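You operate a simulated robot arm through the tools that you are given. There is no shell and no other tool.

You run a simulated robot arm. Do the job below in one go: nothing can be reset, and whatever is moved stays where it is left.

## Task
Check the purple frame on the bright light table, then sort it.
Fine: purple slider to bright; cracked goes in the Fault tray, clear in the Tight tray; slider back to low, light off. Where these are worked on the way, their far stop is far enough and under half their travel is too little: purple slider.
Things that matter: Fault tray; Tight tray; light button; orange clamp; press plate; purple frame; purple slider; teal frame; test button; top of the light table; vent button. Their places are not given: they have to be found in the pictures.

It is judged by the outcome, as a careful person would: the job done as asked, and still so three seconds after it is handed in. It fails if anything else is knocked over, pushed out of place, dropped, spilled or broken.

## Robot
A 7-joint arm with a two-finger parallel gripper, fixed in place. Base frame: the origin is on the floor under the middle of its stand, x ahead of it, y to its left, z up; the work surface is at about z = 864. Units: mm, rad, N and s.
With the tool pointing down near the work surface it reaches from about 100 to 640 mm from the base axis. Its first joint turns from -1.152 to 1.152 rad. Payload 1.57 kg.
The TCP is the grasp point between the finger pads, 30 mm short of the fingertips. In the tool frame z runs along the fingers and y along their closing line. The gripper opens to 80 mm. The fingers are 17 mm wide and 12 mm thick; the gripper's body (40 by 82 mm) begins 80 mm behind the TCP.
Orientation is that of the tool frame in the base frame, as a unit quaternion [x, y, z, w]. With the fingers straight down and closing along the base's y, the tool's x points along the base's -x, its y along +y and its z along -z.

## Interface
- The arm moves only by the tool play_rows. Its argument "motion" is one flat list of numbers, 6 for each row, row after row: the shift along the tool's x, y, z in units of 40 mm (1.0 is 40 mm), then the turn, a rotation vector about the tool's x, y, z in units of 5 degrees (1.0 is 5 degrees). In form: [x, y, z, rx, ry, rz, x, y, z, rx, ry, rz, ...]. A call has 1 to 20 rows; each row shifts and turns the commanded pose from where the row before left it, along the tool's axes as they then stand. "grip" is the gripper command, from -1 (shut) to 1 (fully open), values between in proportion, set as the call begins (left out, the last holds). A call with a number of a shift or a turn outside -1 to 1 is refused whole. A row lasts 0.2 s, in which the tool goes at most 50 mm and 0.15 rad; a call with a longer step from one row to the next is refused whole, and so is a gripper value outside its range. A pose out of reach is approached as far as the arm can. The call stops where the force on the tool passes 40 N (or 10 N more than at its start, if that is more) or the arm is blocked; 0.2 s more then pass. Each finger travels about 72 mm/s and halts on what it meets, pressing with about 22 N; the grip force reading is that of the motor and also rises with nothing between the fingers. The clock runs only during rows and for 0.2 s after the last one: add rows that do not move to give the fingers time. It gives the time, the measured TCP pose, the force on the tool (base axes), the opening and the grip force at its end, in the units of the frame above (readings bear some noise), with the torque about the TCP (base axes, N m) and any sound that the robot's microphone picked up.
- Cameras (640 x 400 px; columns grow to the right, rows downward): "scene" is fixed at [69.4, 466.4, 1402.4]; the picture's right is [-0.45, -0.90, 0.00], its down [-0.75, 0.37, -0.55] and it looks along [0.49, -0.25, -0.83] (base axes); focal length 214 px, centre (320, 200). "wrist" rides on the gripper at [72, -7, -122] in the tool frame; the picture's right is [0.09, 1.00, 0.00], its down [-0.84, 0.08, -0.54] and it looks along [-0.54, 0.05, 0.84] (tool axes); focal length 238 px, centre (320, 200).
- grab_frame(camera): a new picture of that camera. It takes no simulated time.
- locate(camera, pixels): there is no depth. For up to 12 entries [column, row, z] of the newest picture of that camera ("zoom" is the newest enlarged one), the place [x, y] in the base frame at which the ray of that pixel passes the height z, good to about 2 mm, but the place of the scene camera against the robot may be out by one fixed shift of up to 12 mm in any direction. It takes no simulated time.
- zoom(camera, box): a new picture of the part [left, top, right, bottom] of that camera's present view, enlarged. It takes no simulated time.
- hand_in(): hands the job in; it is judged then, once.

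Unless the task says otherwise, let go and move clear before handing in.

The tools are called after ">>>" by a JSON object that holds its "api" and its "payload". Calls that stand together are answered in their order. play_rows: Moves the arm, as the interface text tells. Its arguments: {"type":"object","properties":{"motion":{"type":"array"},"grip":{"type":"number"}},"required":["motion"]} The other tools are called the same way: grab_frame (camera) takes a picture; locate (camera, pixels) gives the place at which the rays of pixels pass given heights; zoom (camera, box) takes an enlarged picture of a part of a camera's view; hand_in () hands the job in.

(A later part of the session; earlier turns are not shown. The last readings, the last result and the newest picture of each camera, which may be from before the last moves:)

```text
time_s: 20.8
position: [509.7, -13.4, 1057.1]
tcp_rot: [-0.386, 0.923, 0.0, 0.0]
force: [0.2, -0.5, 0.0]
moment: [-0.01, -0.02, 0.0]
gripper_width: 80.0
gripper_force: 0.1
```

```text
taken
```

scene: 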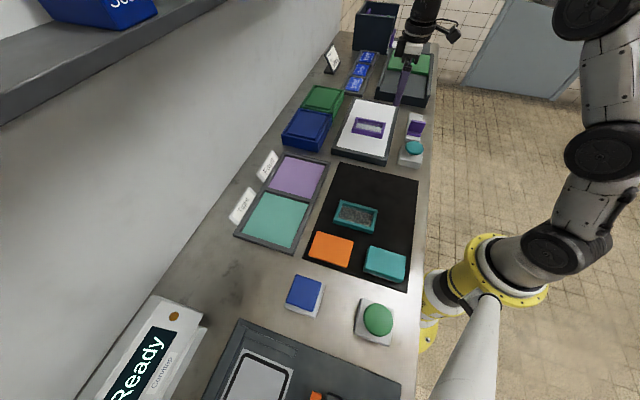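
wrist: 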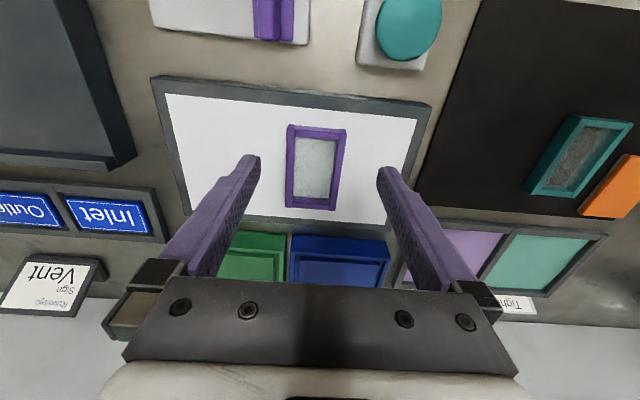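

The frame sits well inside the panel at (316,167). Next I'll back off toward the robot to see the light button and slider from above.

>>> {"api": "play_rows", "payload": {"motion": [0.9, 0, 0.2, 0, 0, 0, 0.9, 0, 0.2, 0, 0, 0, 0.9, 0, 0.2, 0, 0, 0, 0, 0, 0, 0, 0, 0]}}

>>> {"api": "grab_frame", "payload": {"camera": "wrist"}}

>>> {"api": "zoom", "payload": {"camera": "wrist", "box": [140, 30, 460, 230]}}

```text
time_s: 21.8
position: [434.7, -91.5, 1033.5]
tcp_rot: [-0.385, 0.923, 0.0, 0.0]
force: [-0.3, -0.1, -0.5]
moment: [0.05, -0.04, 0.04]
gripper_width: 80.0
gripper_force: 0.1
```

```text
taken
```

wrist: 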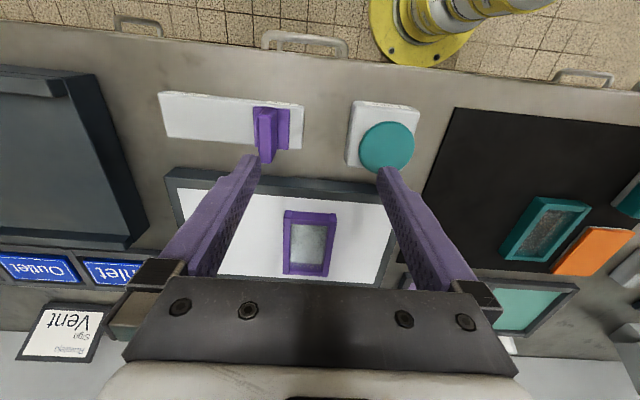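

```text
2.00 times, centred on (300, 130) of wrist
```

zoom: 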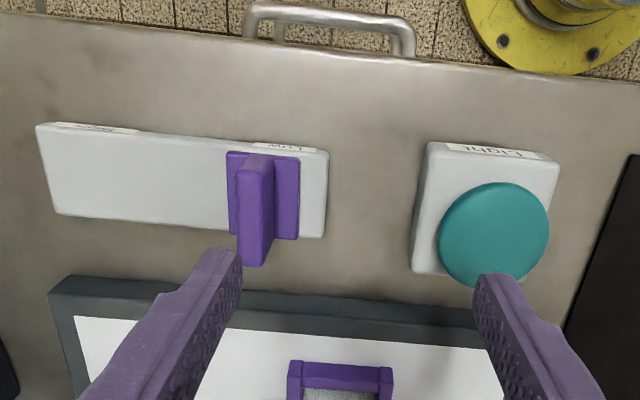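

I can see the button dome at about (388,148) and the slider with its raised tab at about (268,135). I'll locate these at several heights.

>>> {"api": "locate", "payload": {"camera": "zoom", "pixels": [[495, 235, 880], [495, 235, 890], [495, 235, 900], [495, 235, 910], [228, 153, 875], [300, 158, 875], [297, 239, 875], [231, 235, 875], [40, 128, 875], [328, 152, 875], [323, 238, 875], [55, 213, 875]]}}

>>> {"api": "locate", "payload": {"camera": "zoom", "pixels": [[240, 265, 900], [240, 265, 910], [240, 265, 920], [262, 262, 910], [238, 168, 910], [272, 165, 910], [272, 235, 910], [238, 168, 900], [272, 165, 900], [262, 262, 900], [430, 142, 864], [412, 272, 864]]}}

```text
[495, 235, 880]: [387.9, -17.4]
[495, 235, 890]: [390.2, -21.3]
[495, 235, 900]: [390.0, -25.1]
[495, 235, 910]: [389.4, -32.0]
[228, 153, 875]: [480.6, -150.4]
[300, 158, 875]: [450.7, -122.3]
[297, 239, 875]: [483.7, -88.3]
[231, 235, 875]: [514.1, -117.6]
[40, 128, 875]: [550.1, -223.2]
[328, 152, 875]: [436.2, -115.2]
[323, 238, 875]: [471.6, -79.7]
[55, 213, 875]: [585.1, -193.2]
```

```text
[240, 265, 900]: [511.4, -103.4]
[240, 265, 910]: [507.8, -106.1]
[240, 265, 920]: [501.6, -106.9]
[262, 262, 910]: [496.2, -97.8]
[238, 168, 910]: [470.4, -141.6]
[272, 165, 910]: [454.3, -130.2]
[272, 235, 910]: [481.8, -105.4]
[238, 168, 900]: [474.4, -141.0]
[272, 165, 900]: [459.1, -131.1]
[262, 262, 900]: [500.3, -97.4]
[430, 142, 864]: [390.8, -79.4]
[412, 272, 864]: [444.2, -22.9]
```

The slider track is about 157 mm long and the carriage about 41 mm, with a raised tab. I'll zoom in closely on the tab to get its shape.

>>> {"api": "zoom", "payload": {"camera": "wrist", "box": [230, 85, 330, 175]}}

>>> {"api": "zoom", "payload": {"camera": "scene", "box": [390, 105, 440, 175]}}

```text
4.44 times, centred on (280, 130) of wrist
```

zoom: 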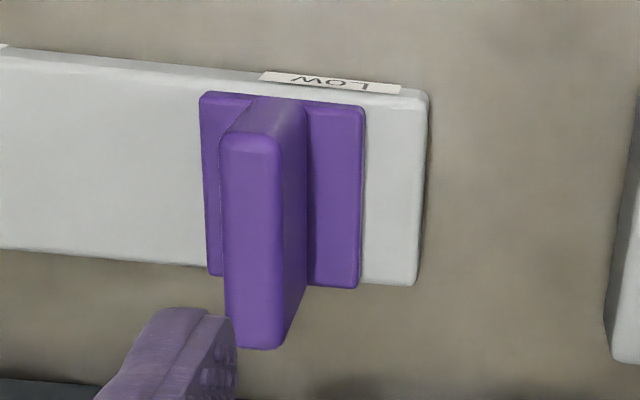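

```text
5.71 times, centred on (415, 140) of scene
```

zoom: 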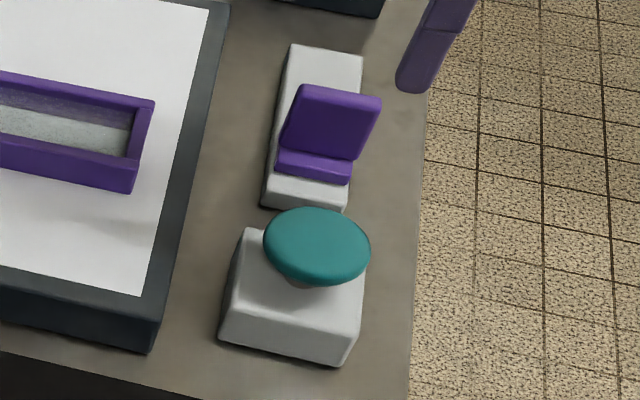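

The tab is about 14.5 mm thick with its top near z 910; the carriage top is near z 879. Triangulating the button puts its disc near (391,-33) at z about 915. I'll move to look at the button squarely before pressing it.

>>> {"api": "play_rows", "payload": {"motion": [0.575, 0.6, 0.1, 0, 0, 0, 0.575, 0.6, 0.1, 0, 0, 0, 0.575, 0.6, 0.1, 0, 0, 0, 0, 0, 0, 0, 0, 0]}}

>>> {"api": "grab_frame", "payload": {"camera": "wrist"}}

>>> {"api": "zoom", "payload": {"camera": "wrist", "box": [240, 100, 400, 220]}}

```text
time_s: 22.8
position: [334.5, -91.6, 1021.4]
tcp_rot: [-0.385, 0.923, 0.0, 0.0]
force: [-0.5, -0.6, -0.5]
moment: [-0.01, -0.03, -0.01]
gripper_width: 80.1
gripper_force: 0.1
```

```text
taken
```

wrist: 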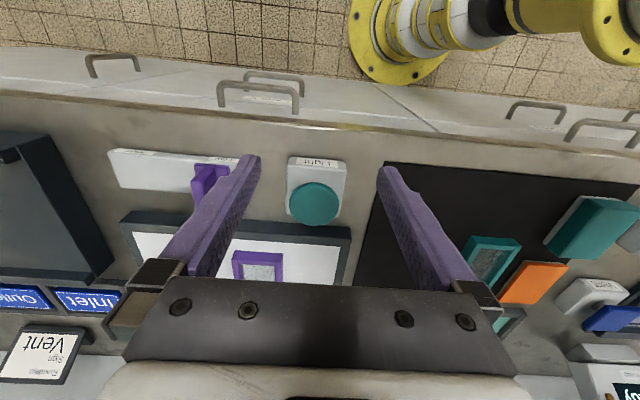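

```text
3.33 times, centred on (320, 160) of wrist
```

zoom: 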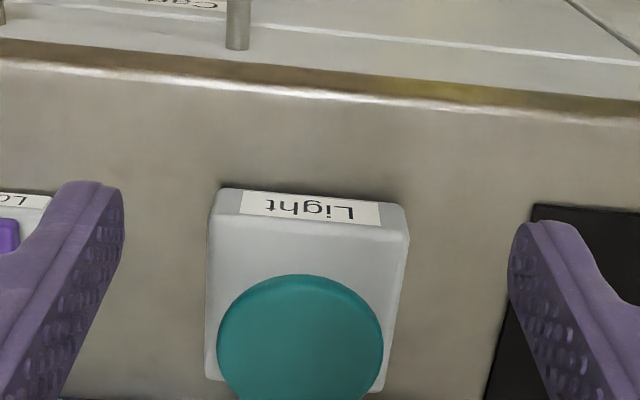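

The label confirms this is the Light button, with its disc centred near (314,204). I'll locate its centre and edges from this view.

>>> {"api": "zoom", "payload": {"camera": "wrist", "box": [270, 145, 370, 240]}}

>>> {"api": "locate", "payload": {"camera": "wrist", "pixels": [[314.2, 204.5, 900], [314.2, 204.5, 910], [314.2, 204.5, 915], [314.2, 204.5, 920]]}}

```text
4.21 times, centred on (320, 192) of wrist
```

zoom: 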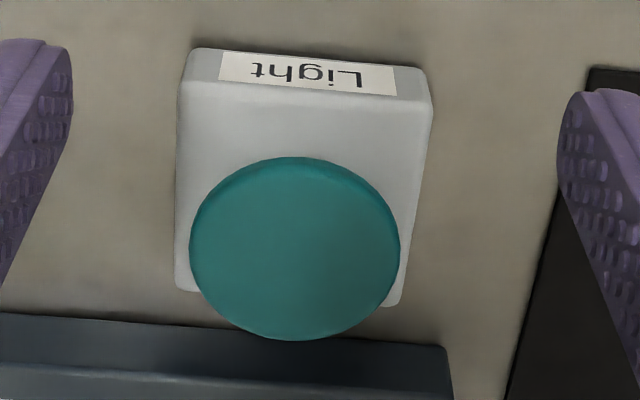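

```text
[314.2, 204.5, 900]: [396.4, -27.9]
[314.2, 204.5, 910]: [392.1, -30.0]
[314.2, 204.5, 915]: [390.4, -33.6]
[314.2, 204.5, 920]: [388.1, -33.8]
```

All the views agree on the button's disc centre at about (391,-33.3) near z 915. I'll close the gripper and hover over it.

>>> {"api": "play_rows", "payload": {"motion": [-1, 0.01, 0.2, 0, 0, 0, -1, 0.01, 0.2, 0, 0, 0, -0.03, 0, 0.4, 0, 0, 0, 0, 0, 0.4, 0, 0, 0, 0, 0, 0, 0, 0, 0], "grip": -1}}

>>> {"api": "zoom", "payload": {"camera": "wrist", "box": [220, 50, 420, 220]}}

>>> {"api": "zoom", "payload": {"camera": "scene", "box": [370, 100, 450, 180]}}

```text
time_s: 24.0
position: [391.2, -31.3, 972.3]
tcp_rot: [-0.386, 0.923, 0.0, 0.0]
force: [0.3, -0.6, -1.4]
moment: [0.03, -0.03, 0.01]
gripper_width: 0.0
gripper_force: 21.0
```

```text
2.35 times, centred on (320, 135) of wrist
```

zoom: 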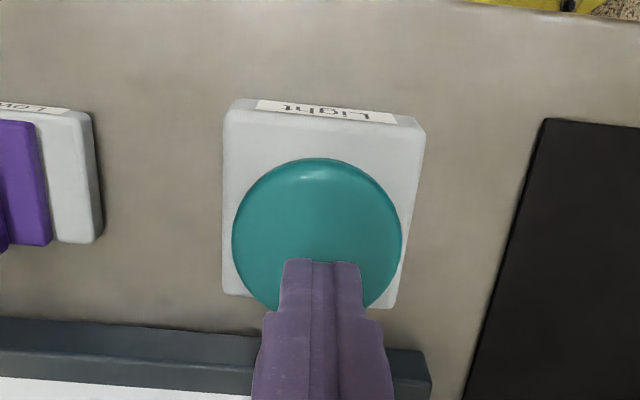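

```text
5.00 times, centred on (410, 140) of scene
```

zoom: 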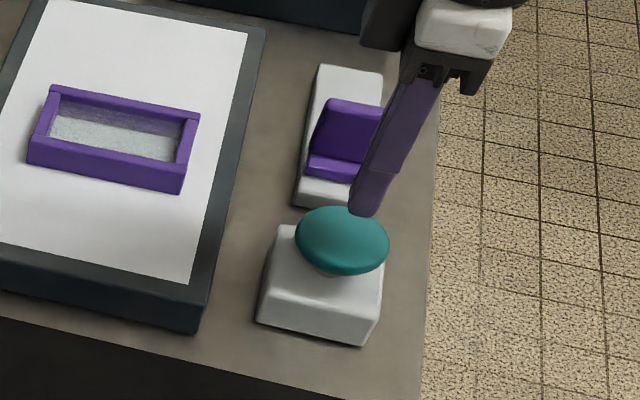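

The closed fingers hover over the disc at (317,233). I'll lower to about tip z 924, then press gently in small steps.

>>> {"api": "play_rows", "payload": {"motion": [0.01, -0.03, 0.2, 0, 0, 0, 0, 0, 0.25, 0, 0, 0, 0, 0, 0, 0, 0, 0]}}

>>> {"api": "zoom", "payload": {"camera": "wrist", "box": [220, 50, 420, 220]}}

>>> {"api": "zoom", "payload": {"camera": "scene", "box": [370, 100, 450, 180]}}

```text
time_s: 24.8
position: [391.4, -33.5, 954.1]
tcp_rot: [-0.385, 0.923, -0.001, 0.0]
force: [0.2, 0.3, 0.4]
moment: [0.03, -0.01, 0.02]
gripper_width: 0.2
gripper_force: 21.2
```

```text
2.35 times, centred on (320, 135) of wrist
```

zoom: 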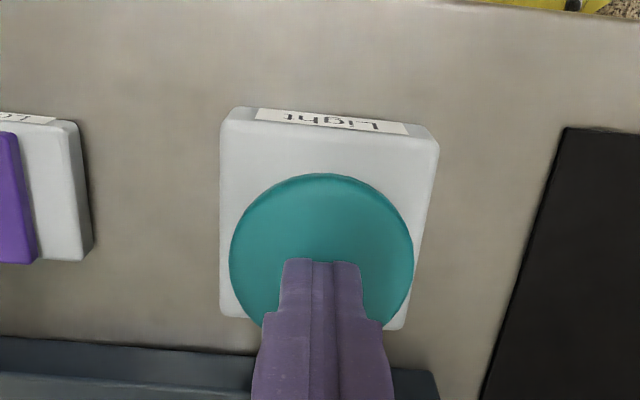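

```text
5.00 times, centred on (410, 140) of scene
```

zoom: 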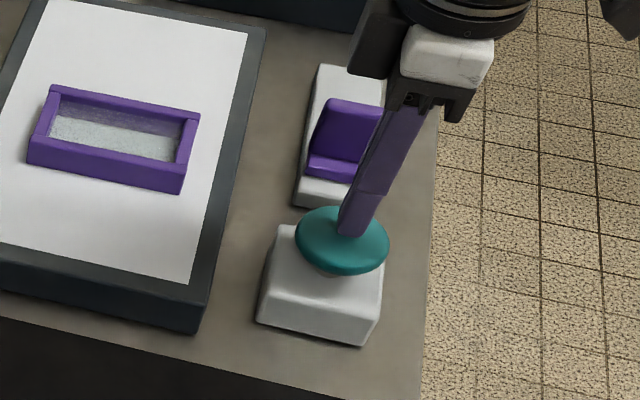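

The tips are centred over the disc with about 6–8 mm left. I'll press down in 3 mm steps.

>>> {"api": "play_rows", "payload": {"motion": [0, 0, 0.1, 0, 0, 0, 0, 0, 0, 0, 0, 0]}}

>>> {"api": "play_rows", "payload": {"motion": [0, 0, 0.06, 0, 0, 0, 0, 0, 0, 0, 0, 0]}}

```text
time_s: 25.4
position: [391.3, -33.3, 950.7]
tcp_rot: [-0.385, 0.923, 0.0, 0.0]
force: [0.0, -0.1, 0.5]
moment: [0.02, -0.02, 0.01]
gripper_width: 0.0
gripper_force: 20.7
```

```text
time_s: 26.0
position: [392.5, -32.7, 948.0]
tcp_rot: [-0.384, 0.923, 0.001, 0.0]
force: [0.4, -0.7, 0.2]
moment: [-0.02, 0.01, 0.01]
gripper_width: 0.0
gripper_force: 21.0
```

There's no contact yet, with the tips at z 918. I'll continue down in 2.4 mm steps.

>>> {"api": "play_rows", "payload": {"motion": [0, 0, 0.06, 0, 0, 0, 0, 0, 0, 0, 0, 0]}}

>>> {"api": "play_rows", "payload": {"motion": [0, 0, 0.06, 0, 0, 0, 0, 0, 0, 0, 0, 0]}}

```text
time_s: 26.6
position: [392.4, -33.5, 945.9]
tcp_rot: [-0.385, 0.923, 0.0, 0.0]
force: [1.2, 0.2, 0.9]
moment: [-0.03, 0.0, 0.0]
gripper_width: 0.2
gripper_force: 22.0
```

```text
time_s: 27.2
position: [391.6, -33.3, 942.6]
tcp_rot: [-0.385, 0.923, 0.0, 0.0]
force: [-0.5, 1.0, 2.7]
moment: [0.04, 0.04, -0.01]
gripper_width: 0.0
gripper_force: 20.6
```

There's a slight force of 2.7 N at tip z 912.6, probably first contact. I'll keep pressing in small steps and check the light.

>>> {"api": "play_rows", "payload": {"motion": [0, 0, 0.05, 0, 0, 0, 0, 0, 0, 0, 0, 0]}}

>>> {"api": "zoom", "payload": {"camera": "scene", "box": [330, 90, 450, 180]}}

```text
time_s: 27.8
position: [392.3, -34.6, 940.3]
tcp_rot: [-0.385, 0.923, 0.0, 0.0]
force: [-1.0, 1.0, 2.8]
moment: [0.02, 0.0, 0.03]
gripper_width: 0.0
gripper_force: 20.9
heard: click
```

```text
4.44 times, centred on (390, 135) of scene
```

zoom: 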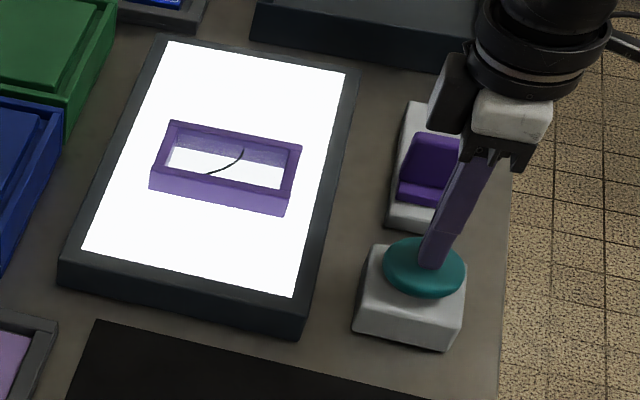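

I heard a click: the panel is now lit, and a dark curved line shows in the purple frame at (225,160) of the zoom. I'll lift off the button and check that the light stays on.

>>> {"api": "play_rows", "payload": {"motion": [0, 0, -0.3, 0, 0, 0, 0, 0, -0.6, 0, 0, 0, 0, 0, -0.5, 0, 0, 0, 0, 0, 0, 0, 0, 0]}}

>>> {"api": "zoom", "payload": {"camera": "scene", "box": [330, 90, 450, 180]}}

```text
time_s: 28.8
position: [393.0, -33.1, 998.0]
tcp_rot: [-0.385, 0.923, 0.0, 0.0]
force: [-0.4, -0.5, -0.4]
moment: [0.03, 0.02, -0.01]
gripper_width: 0.0
gripper_force: 21.4
```

```text
4.44 times, centred on (390, 135) of scene
```

zoom: 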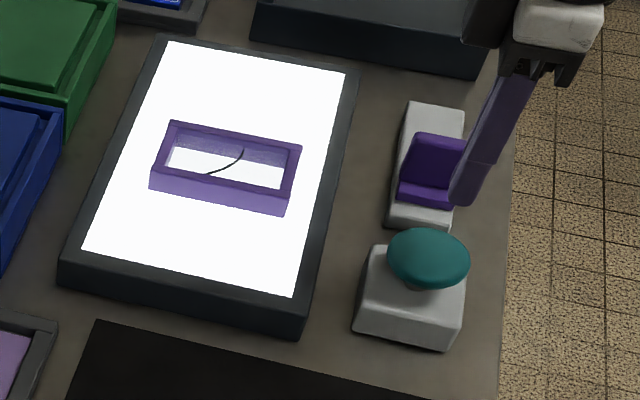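

The light stays on with the button released. Now I'll open the gripper to about 40 mm and move over the slider's tab near (484,-120) to straddle it along its travel.

>>> {"api": "play_rows", "payload": {"motion": [-0.014, -0.7825, 0, 0, 0, 0, -0.014, -0.7825, 0, 0, 0, 0, -0.014, -0.7825, 0, 0, 0, 0, -0.014, -0.7825, 0, 0, 0, 0, 0, 0, 0.5, 0, 0, 0, 0, 0, 0.5, 0, 0, 0, 0, 0, 0, 0, 0, 0], "grip": 0}}

>>> {"api": "grab_frame", "payload": {"camera": "wrist"}}

>>> {"api": "zoom", "payload": {"camera": "scene", "box": [370, 90, 450, 170]}}

```text
time_s: 30.4
position: [481.6, -117.2, 956.9]
tcp_rot: [-0.385, 0.923, 0.0, 0.0]
force: [0.3, -1.0, 0.5]
moment: [0.02, -0.01, -0.03]
gripper_width: 40.0
gripper_force: 0.1
```

```text
taken
```

wrist: 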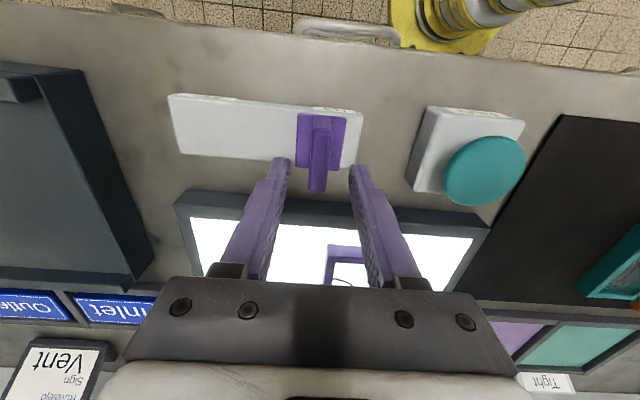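

```text
5.00 times, centred on (410, 130) of scene
```

zoom: 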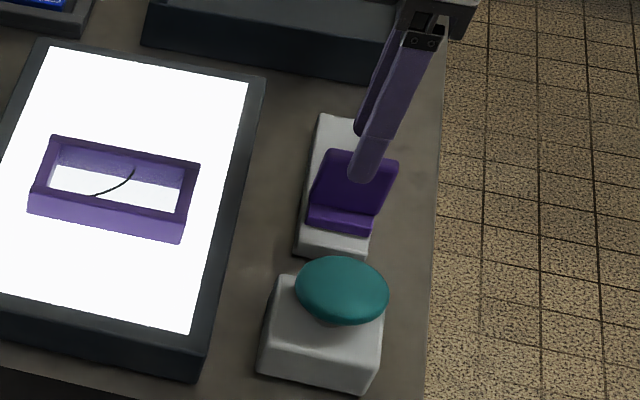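

The tab at (318,150) sits midway between the fingers. I'll lower so the tips go to about z 890, straddling it.

>>> {"api": "play_rows", "payload": {"motion": [0, 0, 0.3, 0, 0, 0, 0, 0, 0.35, 0, 0, 0, 0, 0, 0.25, 0, 0, 0, 0, 0, 0, 0, 0, 0]}}

>>> {"api": "zoom", "payload": {"camera": "wrist", "box": [220, 30, 420, 210]}}

>>> {"api": "zoom", "payload": {"camera": "scene", "box": [380, 90, 440, 160]}}

```text
time_s: 31.4
position: [483.6, -118.6, 921.4]
tcp_rot: [-0.385, 0.923, 0.0, 0.0]
force: [0.6, -0.3, 0.4]
moment: [0.0, 0.06, 0.0]
gripper_width: 39.9
gripper_force: 0.1
```

```text
2.22 times, centred on (320, 120) of wrist
```

zoom: 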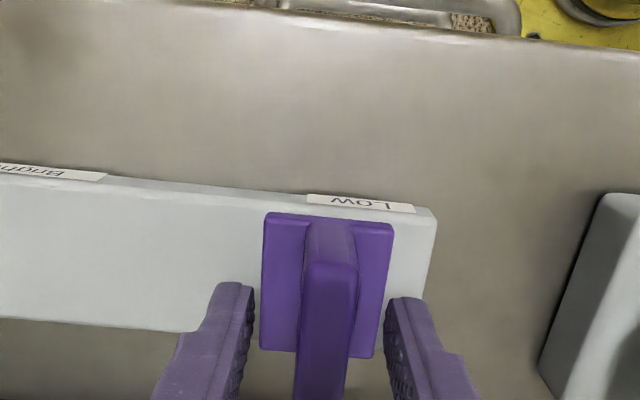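

```text
5.71 times, centred on (410, 125) of scene
```

zoom: 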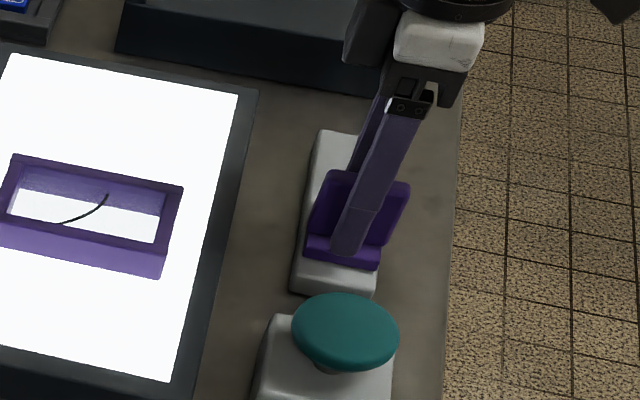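

The fingers straddle the tab, and the labels read "Bright" at left and "Low" at right. I'll narrow the gap to about 20 mm and push the tab toward Bright.

>>> {"api": "play_rows", "payload": {"motion": [0, 0, 0, 0, 0, 0, 0, 0, 0, 0, 0, 0, 0, -0.15, 0, 0, 0, 0, 0, -0.15, 0, 0, 0, 0, 0, -0.15, 0, 0, 0, 0, 0, -0.15, 0, 0, 0, 0, 0, 0, 0, 0, 0, 0], "grip": -0.5}}

>>> {"api": "zoom", "payload": {"camera": "wrist", "box": [220, 30, 420, 210]}}

>>> {"api": "zoom", "payload": {"camera": "scene", "box": [330, 80, 450, 170]}}

```text
time_s: 33.0
position: [498.9, -136.9, 919.4]
tcp_rot: [-0.385, 0.923, 0.0, 0.0]
force: [-0.4, 0.2, -0.2]
moment: [0.03, 0.04, 0.01]
gripper_width: 20.3
gripper_force: 0.1
```

```text
2.22 times, centred on (320, 120) of wrist
```

zoom: 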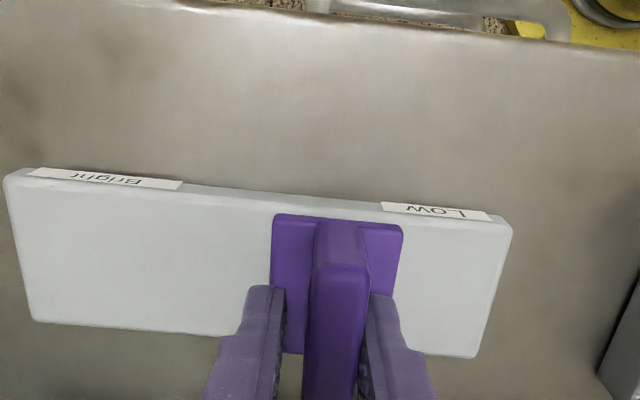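

```text
4.44 times, centred on (390, 125) of scene
```

zoom: 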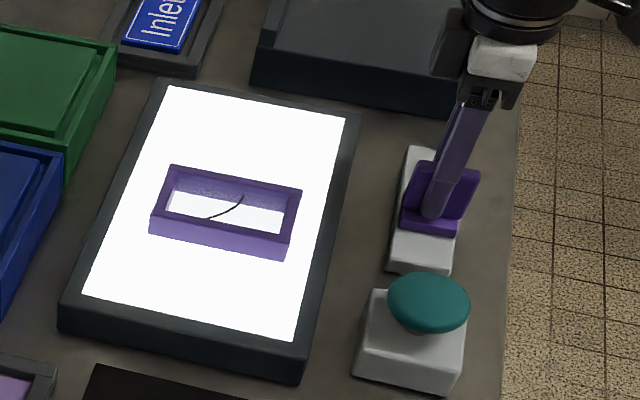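

The slider moves freely; the carriage is now about a quarter of the way along. I'll keep pushing toward Bright.

>>> {"api": "play_rows", "payload": {"motion": [0, -0.15, 0, 0, 0, 0, 0, -0.15, 0, 0, 0, 0, 0, -0.15, 0, 0, 0, 0, 0, -0.15, 0, 0, 0, 0, 0, -0.15, 0, 0, 0, 0, 0, -0.15, 0, 0, 0, 0, 0, -0.15, 0, 0, 0, 0, 0, -0.15, 0, 0, 0, 0, 0, 0, 0, 0, 0, 0]}}

>>> {"api": "zoom", "payload": {"camera": "wrist", "box": [220, 30, 420, 210]}}

>>> {"api": "zoom", "payload": {"camera": "scene", "box": [330, 80, 450, 170]}}

```text
time_s: 35.0
position: [533.9, -171.0, 919.1]
tcp_rot: [-0.385, 0.923, 0.001, 0.0]
force: [-0.5, 0.3, 0.3]
moment: [0.01, 0.01, 0.0]
gripper_width: 20.6
gripper_force: 0.5
```

```text
2.22 times, centred on (320, 120) of wrist
```

zoom: 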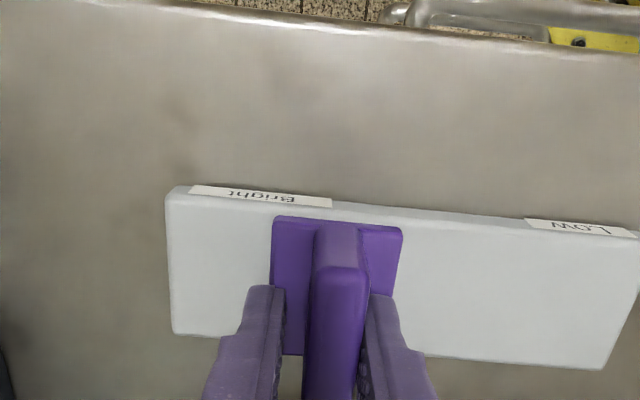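

```text
4.44 times, centred on (390, 125) of scene
```

zoom: 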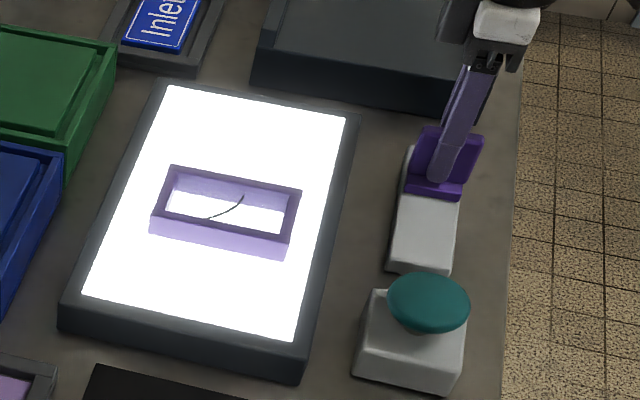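

The panel is brighter and the carriage is close to the Bright end. I'll keep pushing more slowly until it meets the stop.

>>> {"api": "play_rows", "payload": {"motion": [0, -0.08, 0, 0, 0, 0, 0, -0.08, 0, 0, 0, 0, 0, -0.08, 0, 0, 0, 0, 0, -0.08, 0, 0, 0, 0, 0, 0, 0, 0, 0, 0]}}

>>> {"api": "zoom", "payload": {"camera": "wrist", "box": [220, 30, 420, 210]}}

```text
time_s: 36.2
position: [542.6, -180.0, 921.6]
tcp_rot: [-0.385, 0.923, 0.001, 0.0]
force: [-0.4, 1.0, 0.4]
moment: [0.0, -0.01, 0.01]
gripper_width: 20.2
gripper_force: 0.7
```

```text
2.22 times, centred on (320, 120) of wrist
```

zoom: 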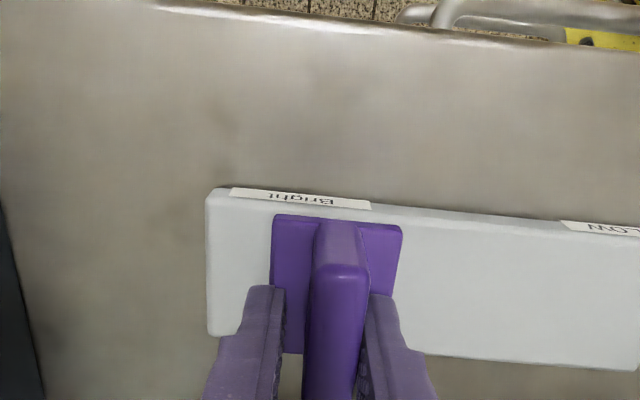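

There's still no stop force. I'll continue in 2 mm steps to find the end stop.

>>> {"api": "play_rows", "payload": {"motion": [0, -0.05, 0, 0, 0, 0, 0, -0.05, 0, 0, 0, 0, 0, 0, 0, 0, 0, 0]}}

>>> {"api": "play_rows", "payload": {"motion": [0, -0.05, 0, 0, 0, 0, 0, -0.03, 0, 0, 0, 0, 0, 0, 0, 0, 0, 0]}}

>>> {"api": "zoom", "payload": {"camera": "wrist", "box": [220, 30, 420, 210]}}

```text
time_s: 37.0
position: [545.3, -182.6, 920.1]
tcp_rot: [-0.385, 0.923, 0.0, 0.0]
force: [-0.5, 0.6, 0.3]
moment: [0.03, 0.02, -0.03]
gripper_width: 20.6
gripper_force: 0.7
```

```text
time_s: 37.8
position: [547.7, -183.9, 920.5]
tcp_rot: [-0.385, 0.923, 0.0, 0.0]
force: [-0.6, -0.2, 0.4]
moment: [0.04, 0.02, -0.04]
gripper_width: 20.4
gripper_force: 0.5
```

```text
2.22 times, centred on (320, 120) of wrist
```

zoom: 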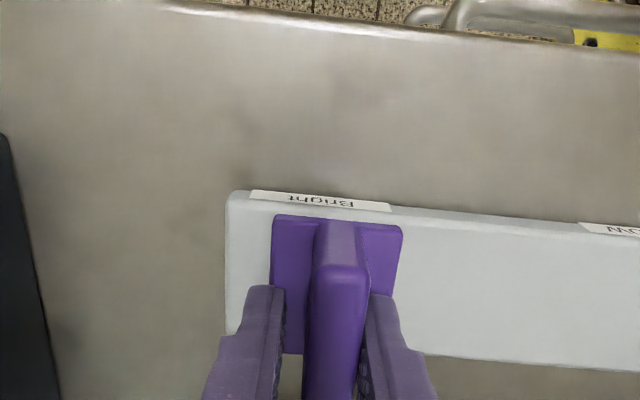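

The gap at the Bright end (226 to 272 px) now about matches the one at the Low end at the start. I'll push a little more to feel the stop.

>>> {"api": "play_rows", "payload": {"motion": [0, -0.05, 0, 0, 0, 0, 0, 0, 0, 0, 0, 0]}}

>>> {"api": "play_rows", "payload": {"motion": [0, -0.05, 0, 0, 0, 0, 0, 0, 0, 0, 0, 0]}}

>>> {"api": "zoom", "payload": {"camera": "wrist", "box": [220, 30, 420, 210]}}

```text
time_s: 38.4
position: [549.4, -185.1, 920.7]
tcp_rot: [-0.386, 0.923, 0.0, 0.001]
force: [-1.7, 2.4, 0.3]
moment: [-0.04, 0.04, 0.03]
gripper_width: 22.9
gripper_force: 2.1
```

```text
time_s: 39.0
position: [550.6, -187.2, 920.2]
tcp_rot: [-0.384, 0.923, 0.001, -0.001]
force: [-6.0, 3.8, -1.1]
moment: [-0.01, 0.06, -0.03]
gripper_width: 25.5
gripper_force: 3.2
```

```text
2.22 times, centred on (320, 120) of wrist
```

zoom: 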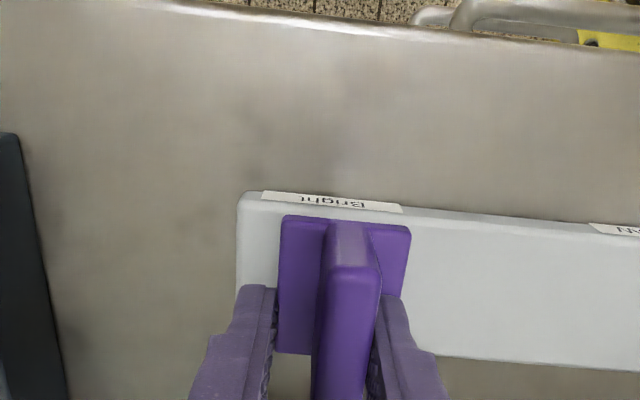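

The slider is at its Bright stop: about 7 N and the fingers are giving slightly. I'll ease off, open the fingers to 40 mm and rise clear.

>>> {"api": "play_rows", "payload": {"motion": [0, 0.06, 0, 0, 0, 0, 0, 0, 0, 0, 0, 0]}}

>>> {"api": "play_rows", "payload": {"motion": [0, 0, 0, 0, 0, 0, 0, 0, 0, 0, 0, 0, 0, 0, -0.5, 0, 0, 0, 0, 0, -0.8, 0, 0, 0, 0, 0, -0.8, 0, 0, 0, 0, 0, 0, 0, 0, 0], "grip": 0}}

>>> {"api": "grab_frame", "payload": {"camera": "wrist"}}

>>> {"api": "zoom", "payload": {"camera": "scene", "box": [330, 80, 450, 170]}}

```text
time_s: 39.6
position: [549.1, -184.3, 922.1]
tcp_rot: [-0.385, 0.923, 0.0, 0.0]
force: [-3.4, 2.0, -1.1]
moment: [0.02, 0.0, 0.02]
gripper_width: 22.6
gripper_force: 1.6
```

```text
time_s: 41.0
position: [547.9, -184.7, 1005.8]
tcp_rot: [-0.385, 0.923, 0.0, 0.001]
force: [0.3, -0.5, 0.0]
moment: [-0.01, 0.02, 0.01]
gripper_width: 40.3
gripper_force: 0.1
```

```text
taken
```

wrist: 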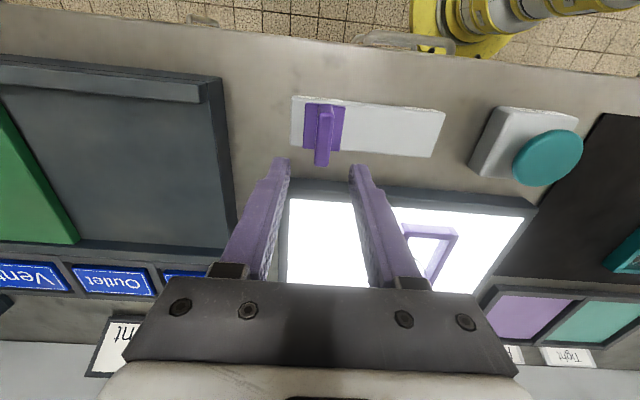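

```text
4.44 times, centred on (390, 125) of scene
```

zoom: 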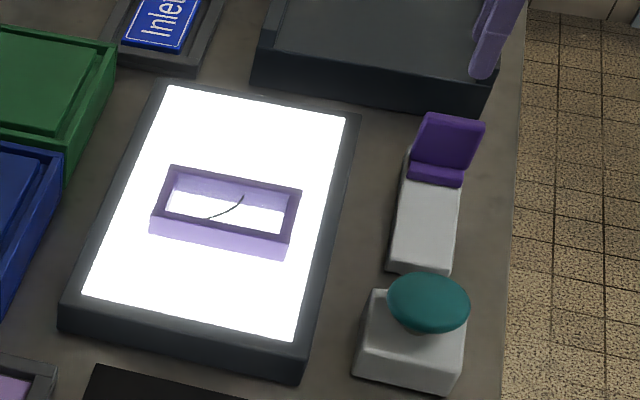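

The slider is at Bright and the panel glows strongly. I'll move over to look at the purple frame with the wrist camera and confirm what the line is.

>>> {"api": "play_rows", "payload": {"motion": [-0.557, 0.905, 0, 0, 0, 0, -0.557, 0.905, 0, 0, 0, 0, -0.557, 0.905, 0, 0, 0, 0, -0.557, 0.905, 0, 0, 0, 0, 0, 0, 0, 0, 0, 0], "grip": 1}}

>>> {"api": "grab_frame", "payload": {"camera": "wrist"}}

>>> {"api": "zoom", "payload": {"camera": "wrist", "box": [240, 100, 400, 220]}}

>>> {"api": "zoom", "payload": {"camera": "scene", "box": [345, 110, 395, 145]}}

```text
time_s: 42.2
position: [507.9, -18.7, 1006.3]
tcp_rot: [-0.385, 0.923, -0.001, -0.001]
force: [0.6, -0.5, 0.1]
moment: [0.0, 0.01, -0.01]
gripper_width: 80.0
gripper_force: 0.0
```

```text
taken
```

wrist: 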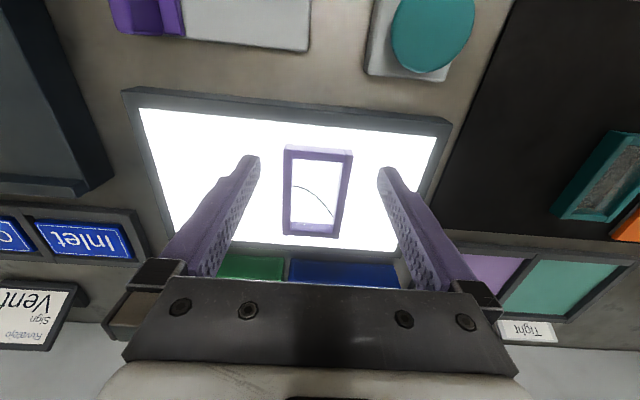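

```text
3.33 times, centred on (320, 160) of wrist
```

zoom: 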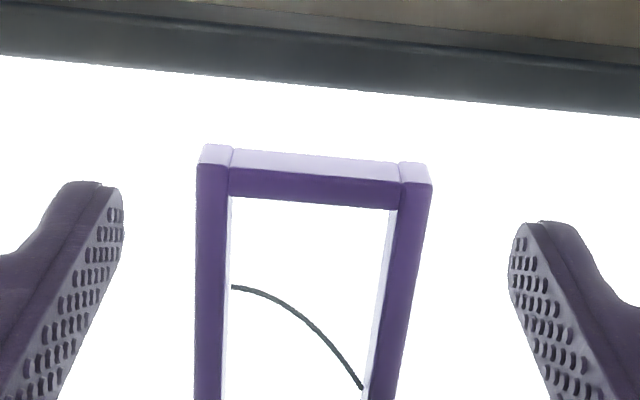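

```text
11.43 times, centred on (370, 128) of scene
```

zoom: 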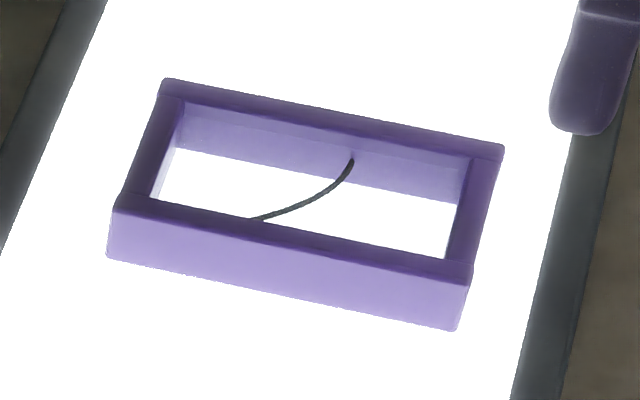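

The bright light shows a clear crack running rail to rail across the purple frame's pane (zoom from (232,287) to (362,388)), so it goes in the Fault tray. I'll move over the frame to grasp it where I set it down.

>>> {"api": "play_rows", "payload": {"motion": [-0.865, -0.005, 0.5, 0, 0, 0, -0.865, -0.005, 0.5, 0, 0, 0, 0, 0, 0, 0, 0, 0]}}

>>> {"api": "zoom", "payload": {"camera": "wrist", "box": [200, 20, 440, 220]}}

>>> {"api": "locate", "payload": {"camera": "zoom", "pixels": [[320, 200, 902]]}}

```text
time_s: 43.0
position: [557.4, 28.4, 965.4]
tcp_rot: [-0.386, 0.923, 0.0, 0.0]
force: [0.0, -0.4, 1.9]
moment: [0.0, 0.0, 0.0]
gripper_width: 79.8
gripper_force: 0.1
```

```text
2.00 times, centred on (320, 120) of wrist
```

zoom: 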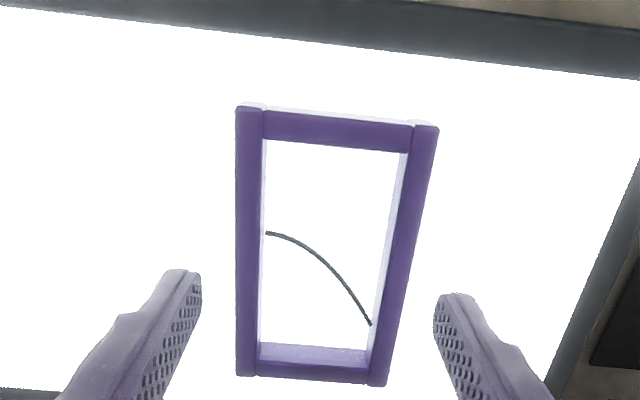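

```text
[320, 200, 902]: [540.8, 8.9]
```

>>> {"api": "locate", "payload": {"camera": "zoom", "pixels": [[236, 107, 902], [438, 129, 902], [236, 376, 902], [385, 386, 902]]}}

```text
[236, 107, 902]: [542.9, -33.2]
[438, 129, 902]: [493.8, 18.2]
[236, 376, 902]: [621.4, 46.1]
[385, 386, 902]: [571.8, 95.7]
```

The frame's centre measures (557.5,31.7) at 45.3°. I'll nudge about 1 mm to the right and lower to TCP z 937 for a check.

>>> {"api": "play_rows", "payload": {"motion": [-0.04, 0.03, 0.35, 0, 0, 0, 0, 0, 0.35, 0, 0, 0, 0, 0, 0, 0, 0, 0]}}

>>> {"api": "zoom", "payload": {"camera": "wrist", "box": [200, 20, 440, 220]}}

```text
time_s: 43.8
position: [558.4, 30.5, 935.2]
tcp_rot: [-0.385, 0.923, 0.0, 0.0]
force: [-0.1, -0.5, 0.4]
moment: [-0.02, 0.01, 0.0]
gripper_width: 80.4
gripper_force: 0.1
```

```text
2.00 times, centred on (320, 120) of wrist
```

zoom: 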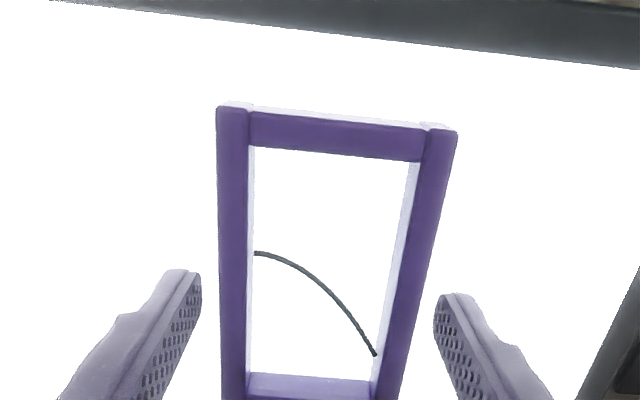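

The tips are just above the frame's top, with the frame slightly nearer the right finger (gaps 17 px and 13 px). I'll nudge 0.8 mm right and lower 10 mm to grasp height.

>>> {"api": "play_rows", "payload": {"motion": [0, 0.02, 0, 0, 0, 0, 0, 0, 0.13, 0, 0, 0, 0, 0, 0.12, 0, 0, 0, 0, 0, 0, 0, 0, 0]}}

>>> {"api": "zoom", "payload": {"camera": "wrist", "box": [200, 20, 440, 220]}}

```text
time_s: 44.8
position: [556.9, 31.4, 926.1]
tcp_rot: [-0.385, 0.923, -0.001, 0.001]
force: [-0.3, -0.4, -0.1]
moment: [0.04, 0.01, -0.01]
gripper_width: 80.2
gripper_force: 0.0
```

```text
2.00 times, centred on (320, 120) of wrist
```

zoom: 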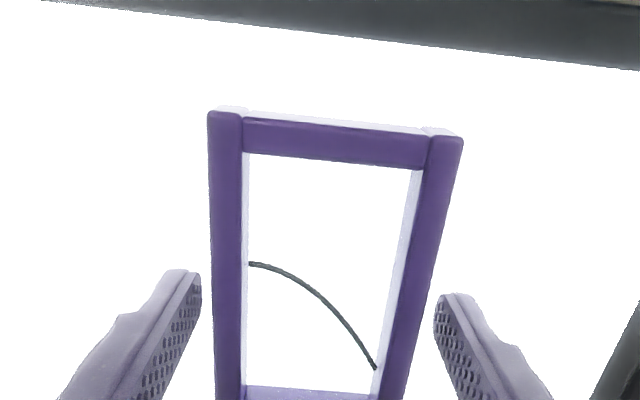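

There's no contact, and the fingers flank the frame evenly. I'll lower another 1.2 mm and close.

>>> {"api": "play_rows", "payload": {"motion": [0, 0, 0.035, 0, 0, 0, 0, 0, 0, 0, 0, 0]}}

>>> {"api": "play_rows", "payload": {"motion": [0, 0, 0, 0, 0, 0, 0, 0, 0, 0, 0, 0, 0, 0, 0, 0, 0, 0, 0, 0, 0, 0, 0, 0], "grip": 0.4}}

>>> {"api": "play_rows", "payload": {"motion": [0, 0, -0.3, 0, 0, 0, 0, 0, -0.6, 0, 0, 0, 0, 0, -0.8, 0, 0, 0, 0, 0, -0.5, 0, 0, 0, 0, 0, 0, 0, 0, 0]}}

>>> {"api": "grab_frame", "payload": {"camera": "wrist"}}

>>> {"api": "grab_frame", "payload": {"camera": "scene"}}

```text
time_s: 45.4
position: [558.6, 31.3, 925.4]
tcp_rot: [-0.385, 0.923, 0.0, 0.001]
force: [-0.1, -0.8, -0.9]
moment: [0.02, 0.01, 0.01]
gripper_width: 80.0
gripper_force: 0.0
```

```text
time_s: 46.4
position: [557.3, 32.3, 926.3]
tcp_rot: [-0.386, 0.923, 0.0, 0.0]
force: [1.2, 0.4, 0.3]
moment: [-0.02, -0.07, 0.01]
gripper_width: 69.3
gripper_force: 22.3
```

```text
time_s: 47.6
position: [557.0, 33.3, 1013.3]
tcp_rot: [-0.385, 0.923, 0.0, 0.0]
force: [0.0, -0.6, -0.3]
moment: [0.0, 0.04, -0.01]
gripper_width: 69.1
gripper_force: 22.1
```

```text
taken
```

wrist: 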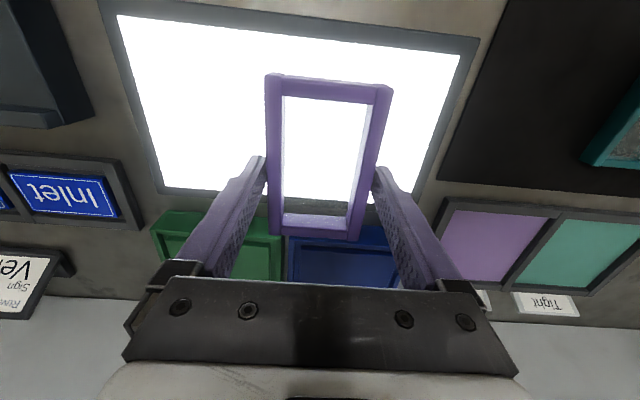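

```text
taken
```

scene: 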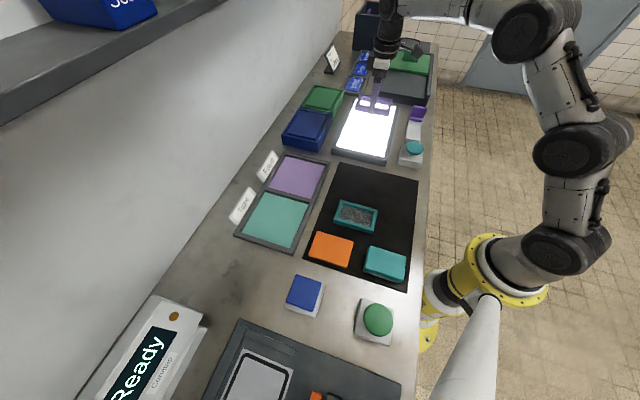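

The frame is held at 69.1 mm and lifted clear. Now I'll locate the Fault tray's purple mat corners, seen in the scene at about (287,157), (325,165), (309,202) and (268,187).

>>> {"api": "locate", "payload": {"camera": "scene", "pixels": [[286.8, 157.2, 868], [324.8, 165.2, 868], [309.2, 202, 868], [268, 186.8, 868]]}}

>>> {"api": "locate", "payload": {"camera": "wrist", "pixels": [[459, 210, 868], [553, 217, 868], [507, 282, 868], [445, 275, 868]]}}

>>> {"api": "zoom", "payload": {"camera": "wrist", "box": [400, 160, 640, 320]}}

>>> {"api": "zoom", "payload": {"camera": "scene", "box": [220, 130, 340, 260]}}

```text
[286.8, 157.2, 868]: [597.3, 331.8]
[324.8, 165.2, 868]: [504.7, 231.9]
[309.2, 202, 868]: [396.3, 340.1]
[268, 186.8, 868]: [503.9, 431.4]
```

```text
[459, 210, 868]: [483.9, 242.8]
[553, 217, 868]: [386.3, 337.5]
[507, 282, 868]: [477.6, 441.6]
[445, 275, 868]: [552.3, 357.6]
```

```text
2.50 times, centred on (520, 240) of wrist
```

zoom: 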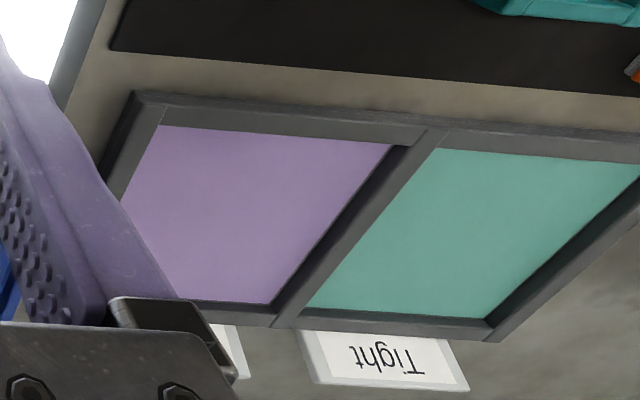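

```text
3.08 times, centred on (280, 195) of scene
```

zoom: 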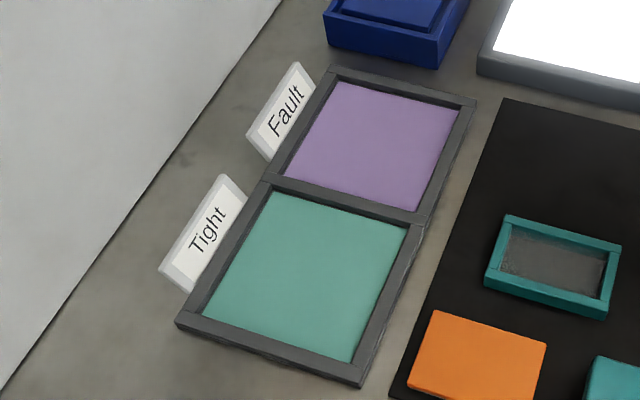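

The wrist camera puts the Fault tray's mat centre near (480,341), with inner sides of about 136 mm or more. I'll carry the frame there at the present height.

>>> {"api": "play_rows", "payload": {"motion": [-0.515, 0.847, 0, 0, 0, 0, -0.515, 0.847, 0, 0, 0, 0, -0.515, 0.847, 0, 0, 0, 0, -0.515, 0.847, 0, 0, 0, 0, -0.515, 0.847, 0, 0, 0, 0, -0.515, 0.847, 0, 0, 0, 0, -0.515, 0.847, 0, 0, 0, 0, -0.4, 0.847, 0, 0, 0, 0, 0, 0, 0, 0, 0, 0]}}

>>> {"api": "grab_frame", "payload": {"camera": "wrist"}}

>>> {"api": "grab_frame", "payload": {"camera": "scene"}}

```text
time_s: 49.6
position: [477.1, 336.1, 1015.6]
tcp_rot: [-0.385, 0.923, -0.001, -0.001]
force: [-1.3, 0.0, -0.7]
moment: [0.01, -0.02, 0.0]
gripper_width: 69.0
gripper_force: 22.0
```

```text
taken
```

wrist: 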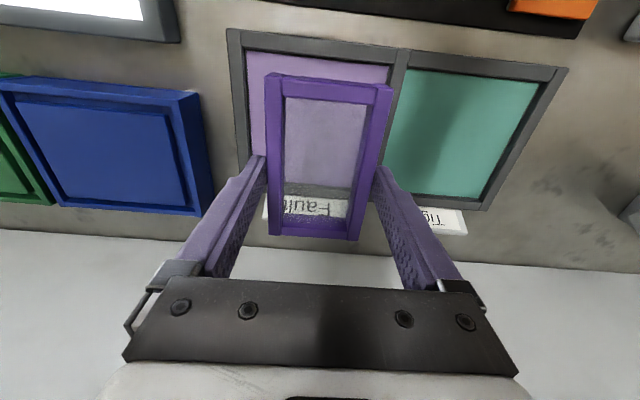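

```text
taken
```

scene: 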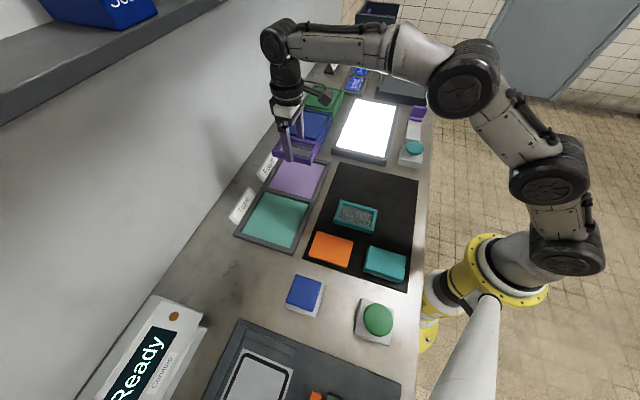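

The frame is over the Fault tray; the purple mat's near corners appear at (246,52) and (388,66). I'll locate them to check centring.

>>> {"api": "zoom", "payload": {"camera": "wrist", "box": [200, 10, 440, 230]}}

>>> {"api": "locate", "payload": {"camera": "wrist", "pixels": [[246, 52, 868], [388, 66, 868], [229, 30, 868], [408, 48, 868], [567, 68, 868], [486, 209, 868], [385, 190, 868], [538, 82, 868]]}}

```text
1.82 times, centred on (320, 120) of wrist
```

zoom: 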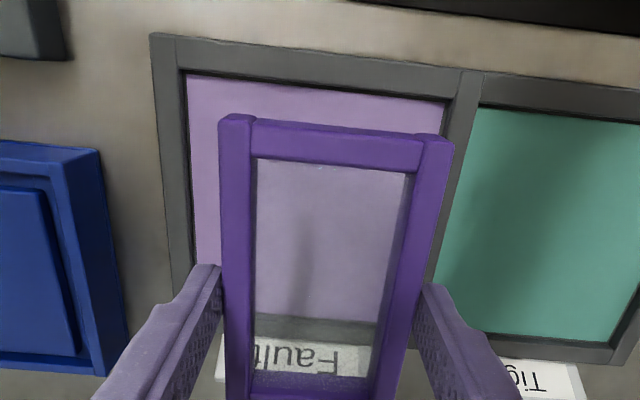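

```text
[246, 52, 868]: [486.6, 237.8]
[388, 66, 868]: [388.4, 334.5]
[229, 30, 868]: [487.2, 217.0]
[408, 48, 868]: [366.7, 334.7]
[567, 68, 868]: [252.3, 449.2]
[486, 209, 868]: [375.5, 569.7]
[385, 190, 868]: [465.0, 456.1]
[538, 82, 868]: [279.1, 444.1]
```

The mat's centre works out at about (486,336). I'll shift the frame about 6.5 mm outward and 6 mm left to centre it, then lower partway.

>>> {"api": "play_rows", "payload": {"motion": [-0.16, -0.15, 0.3, 0, 0, 0, 0, 0, 0.6, 0, 0, 0, 0, 0, 0.6, 0, 0, 0, 0, 0, 0.5, 0, 0, 0, 0, 0, 0, 0, 0, 0]}}

>>> {"api": "grab_frame", "payload": {"camera": "wrist"}}

>>> {"api": "zoom", "payload": {"camera": "scene", "box": [240, 120, 350, 220]}}

```text
time_s: 50.8
position: [486.2, 335.6, 933.3]
tcp_rot: [-0.385, 0.923, 0.001, 0.0]
force: [0.5, -0.5, -0.8]
moment: [0.02, 0.01, -0.01]
gripper_width: 69.1
gripper_force: 22.0
```

```text
taken
```

wrist: 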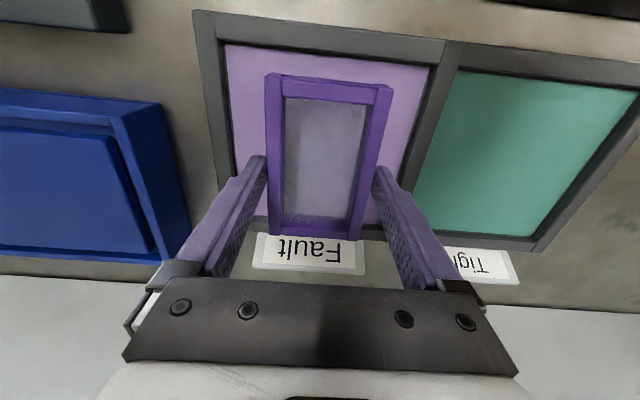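

```text
4.00 times, centred on (295, 170) of scene
```

zoom: 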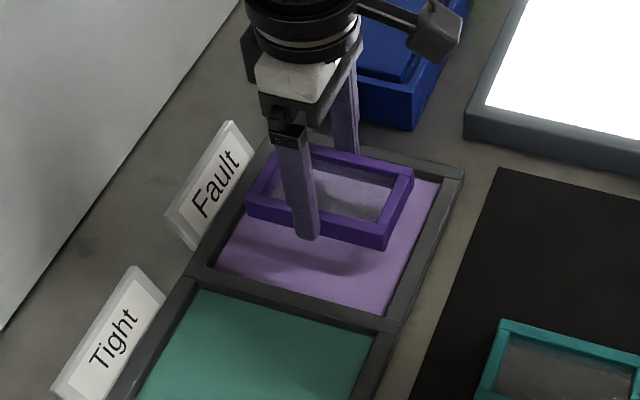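

The frame is centred across the tray. I'll check the mat's near and far edges against the TCP before lowering.

>>> {"api": "zoom", "payload": {"camera": "wrist", "box": [190, 0, 470, 250]}}

>>> {"api": "locate", "payload": {"camera": "wrist", "pixels": [[225, 45, 868], [428, 67, 868], [255, 216, 868], [372, 224, 868], [325, 218, 868]]}}

```text
1.60 times, centred on (330, 125) of wrist
```

zoom: 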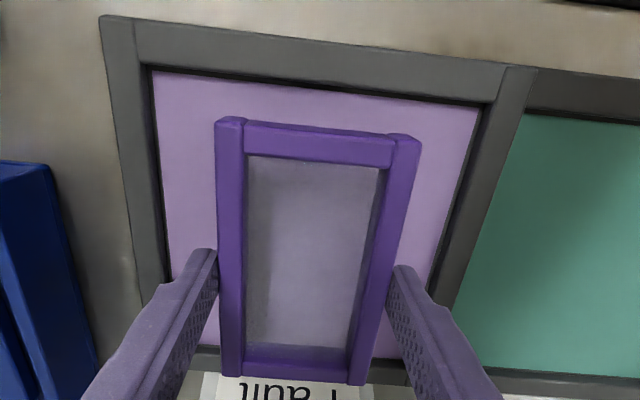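

```text
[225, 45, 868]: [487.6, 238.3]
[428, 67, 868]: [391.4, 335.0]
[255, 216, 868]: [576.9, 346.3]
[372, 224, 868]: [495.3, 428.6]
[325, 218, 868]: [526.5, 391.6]
```

The mat's centre and the TCP agree within 2 mm. I'll lower to TCP z 907, then step down to contact.

>>> {"api": "play_rows", "payload": {"motion": [0, 0, 0.35, 0, 0, 0, 0, 0, 0.3, 0, 0, 0, 0, 0, 0, 0, 0, 0]}}

>>> {"api": "zoom", "payload": {"camera": "scene", "box": [240, 120, 350, 220]}}

```text
time_s: 51.6
position: [486.0, 336.8, 908.8]
tcp_rot: [-0.385, 0.923, 0.0, 0.0]
force: [0.2, 0.7, -0.2]
moment: [-0.01, -0.03, 0.0]
gripper_width: 69.3
gripper_force: 22.5
```

```text
4.00 times, centred on (295, 170) of scene
```

zoom: 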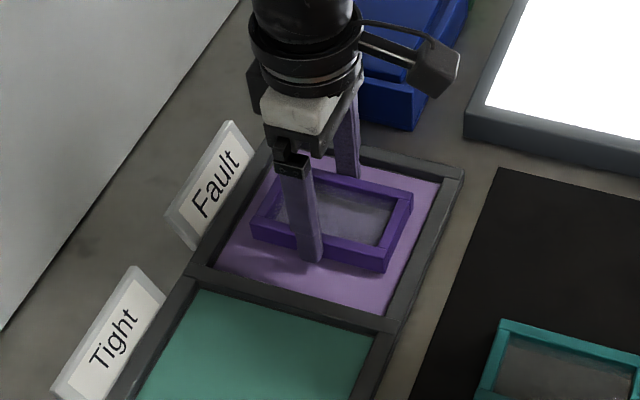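

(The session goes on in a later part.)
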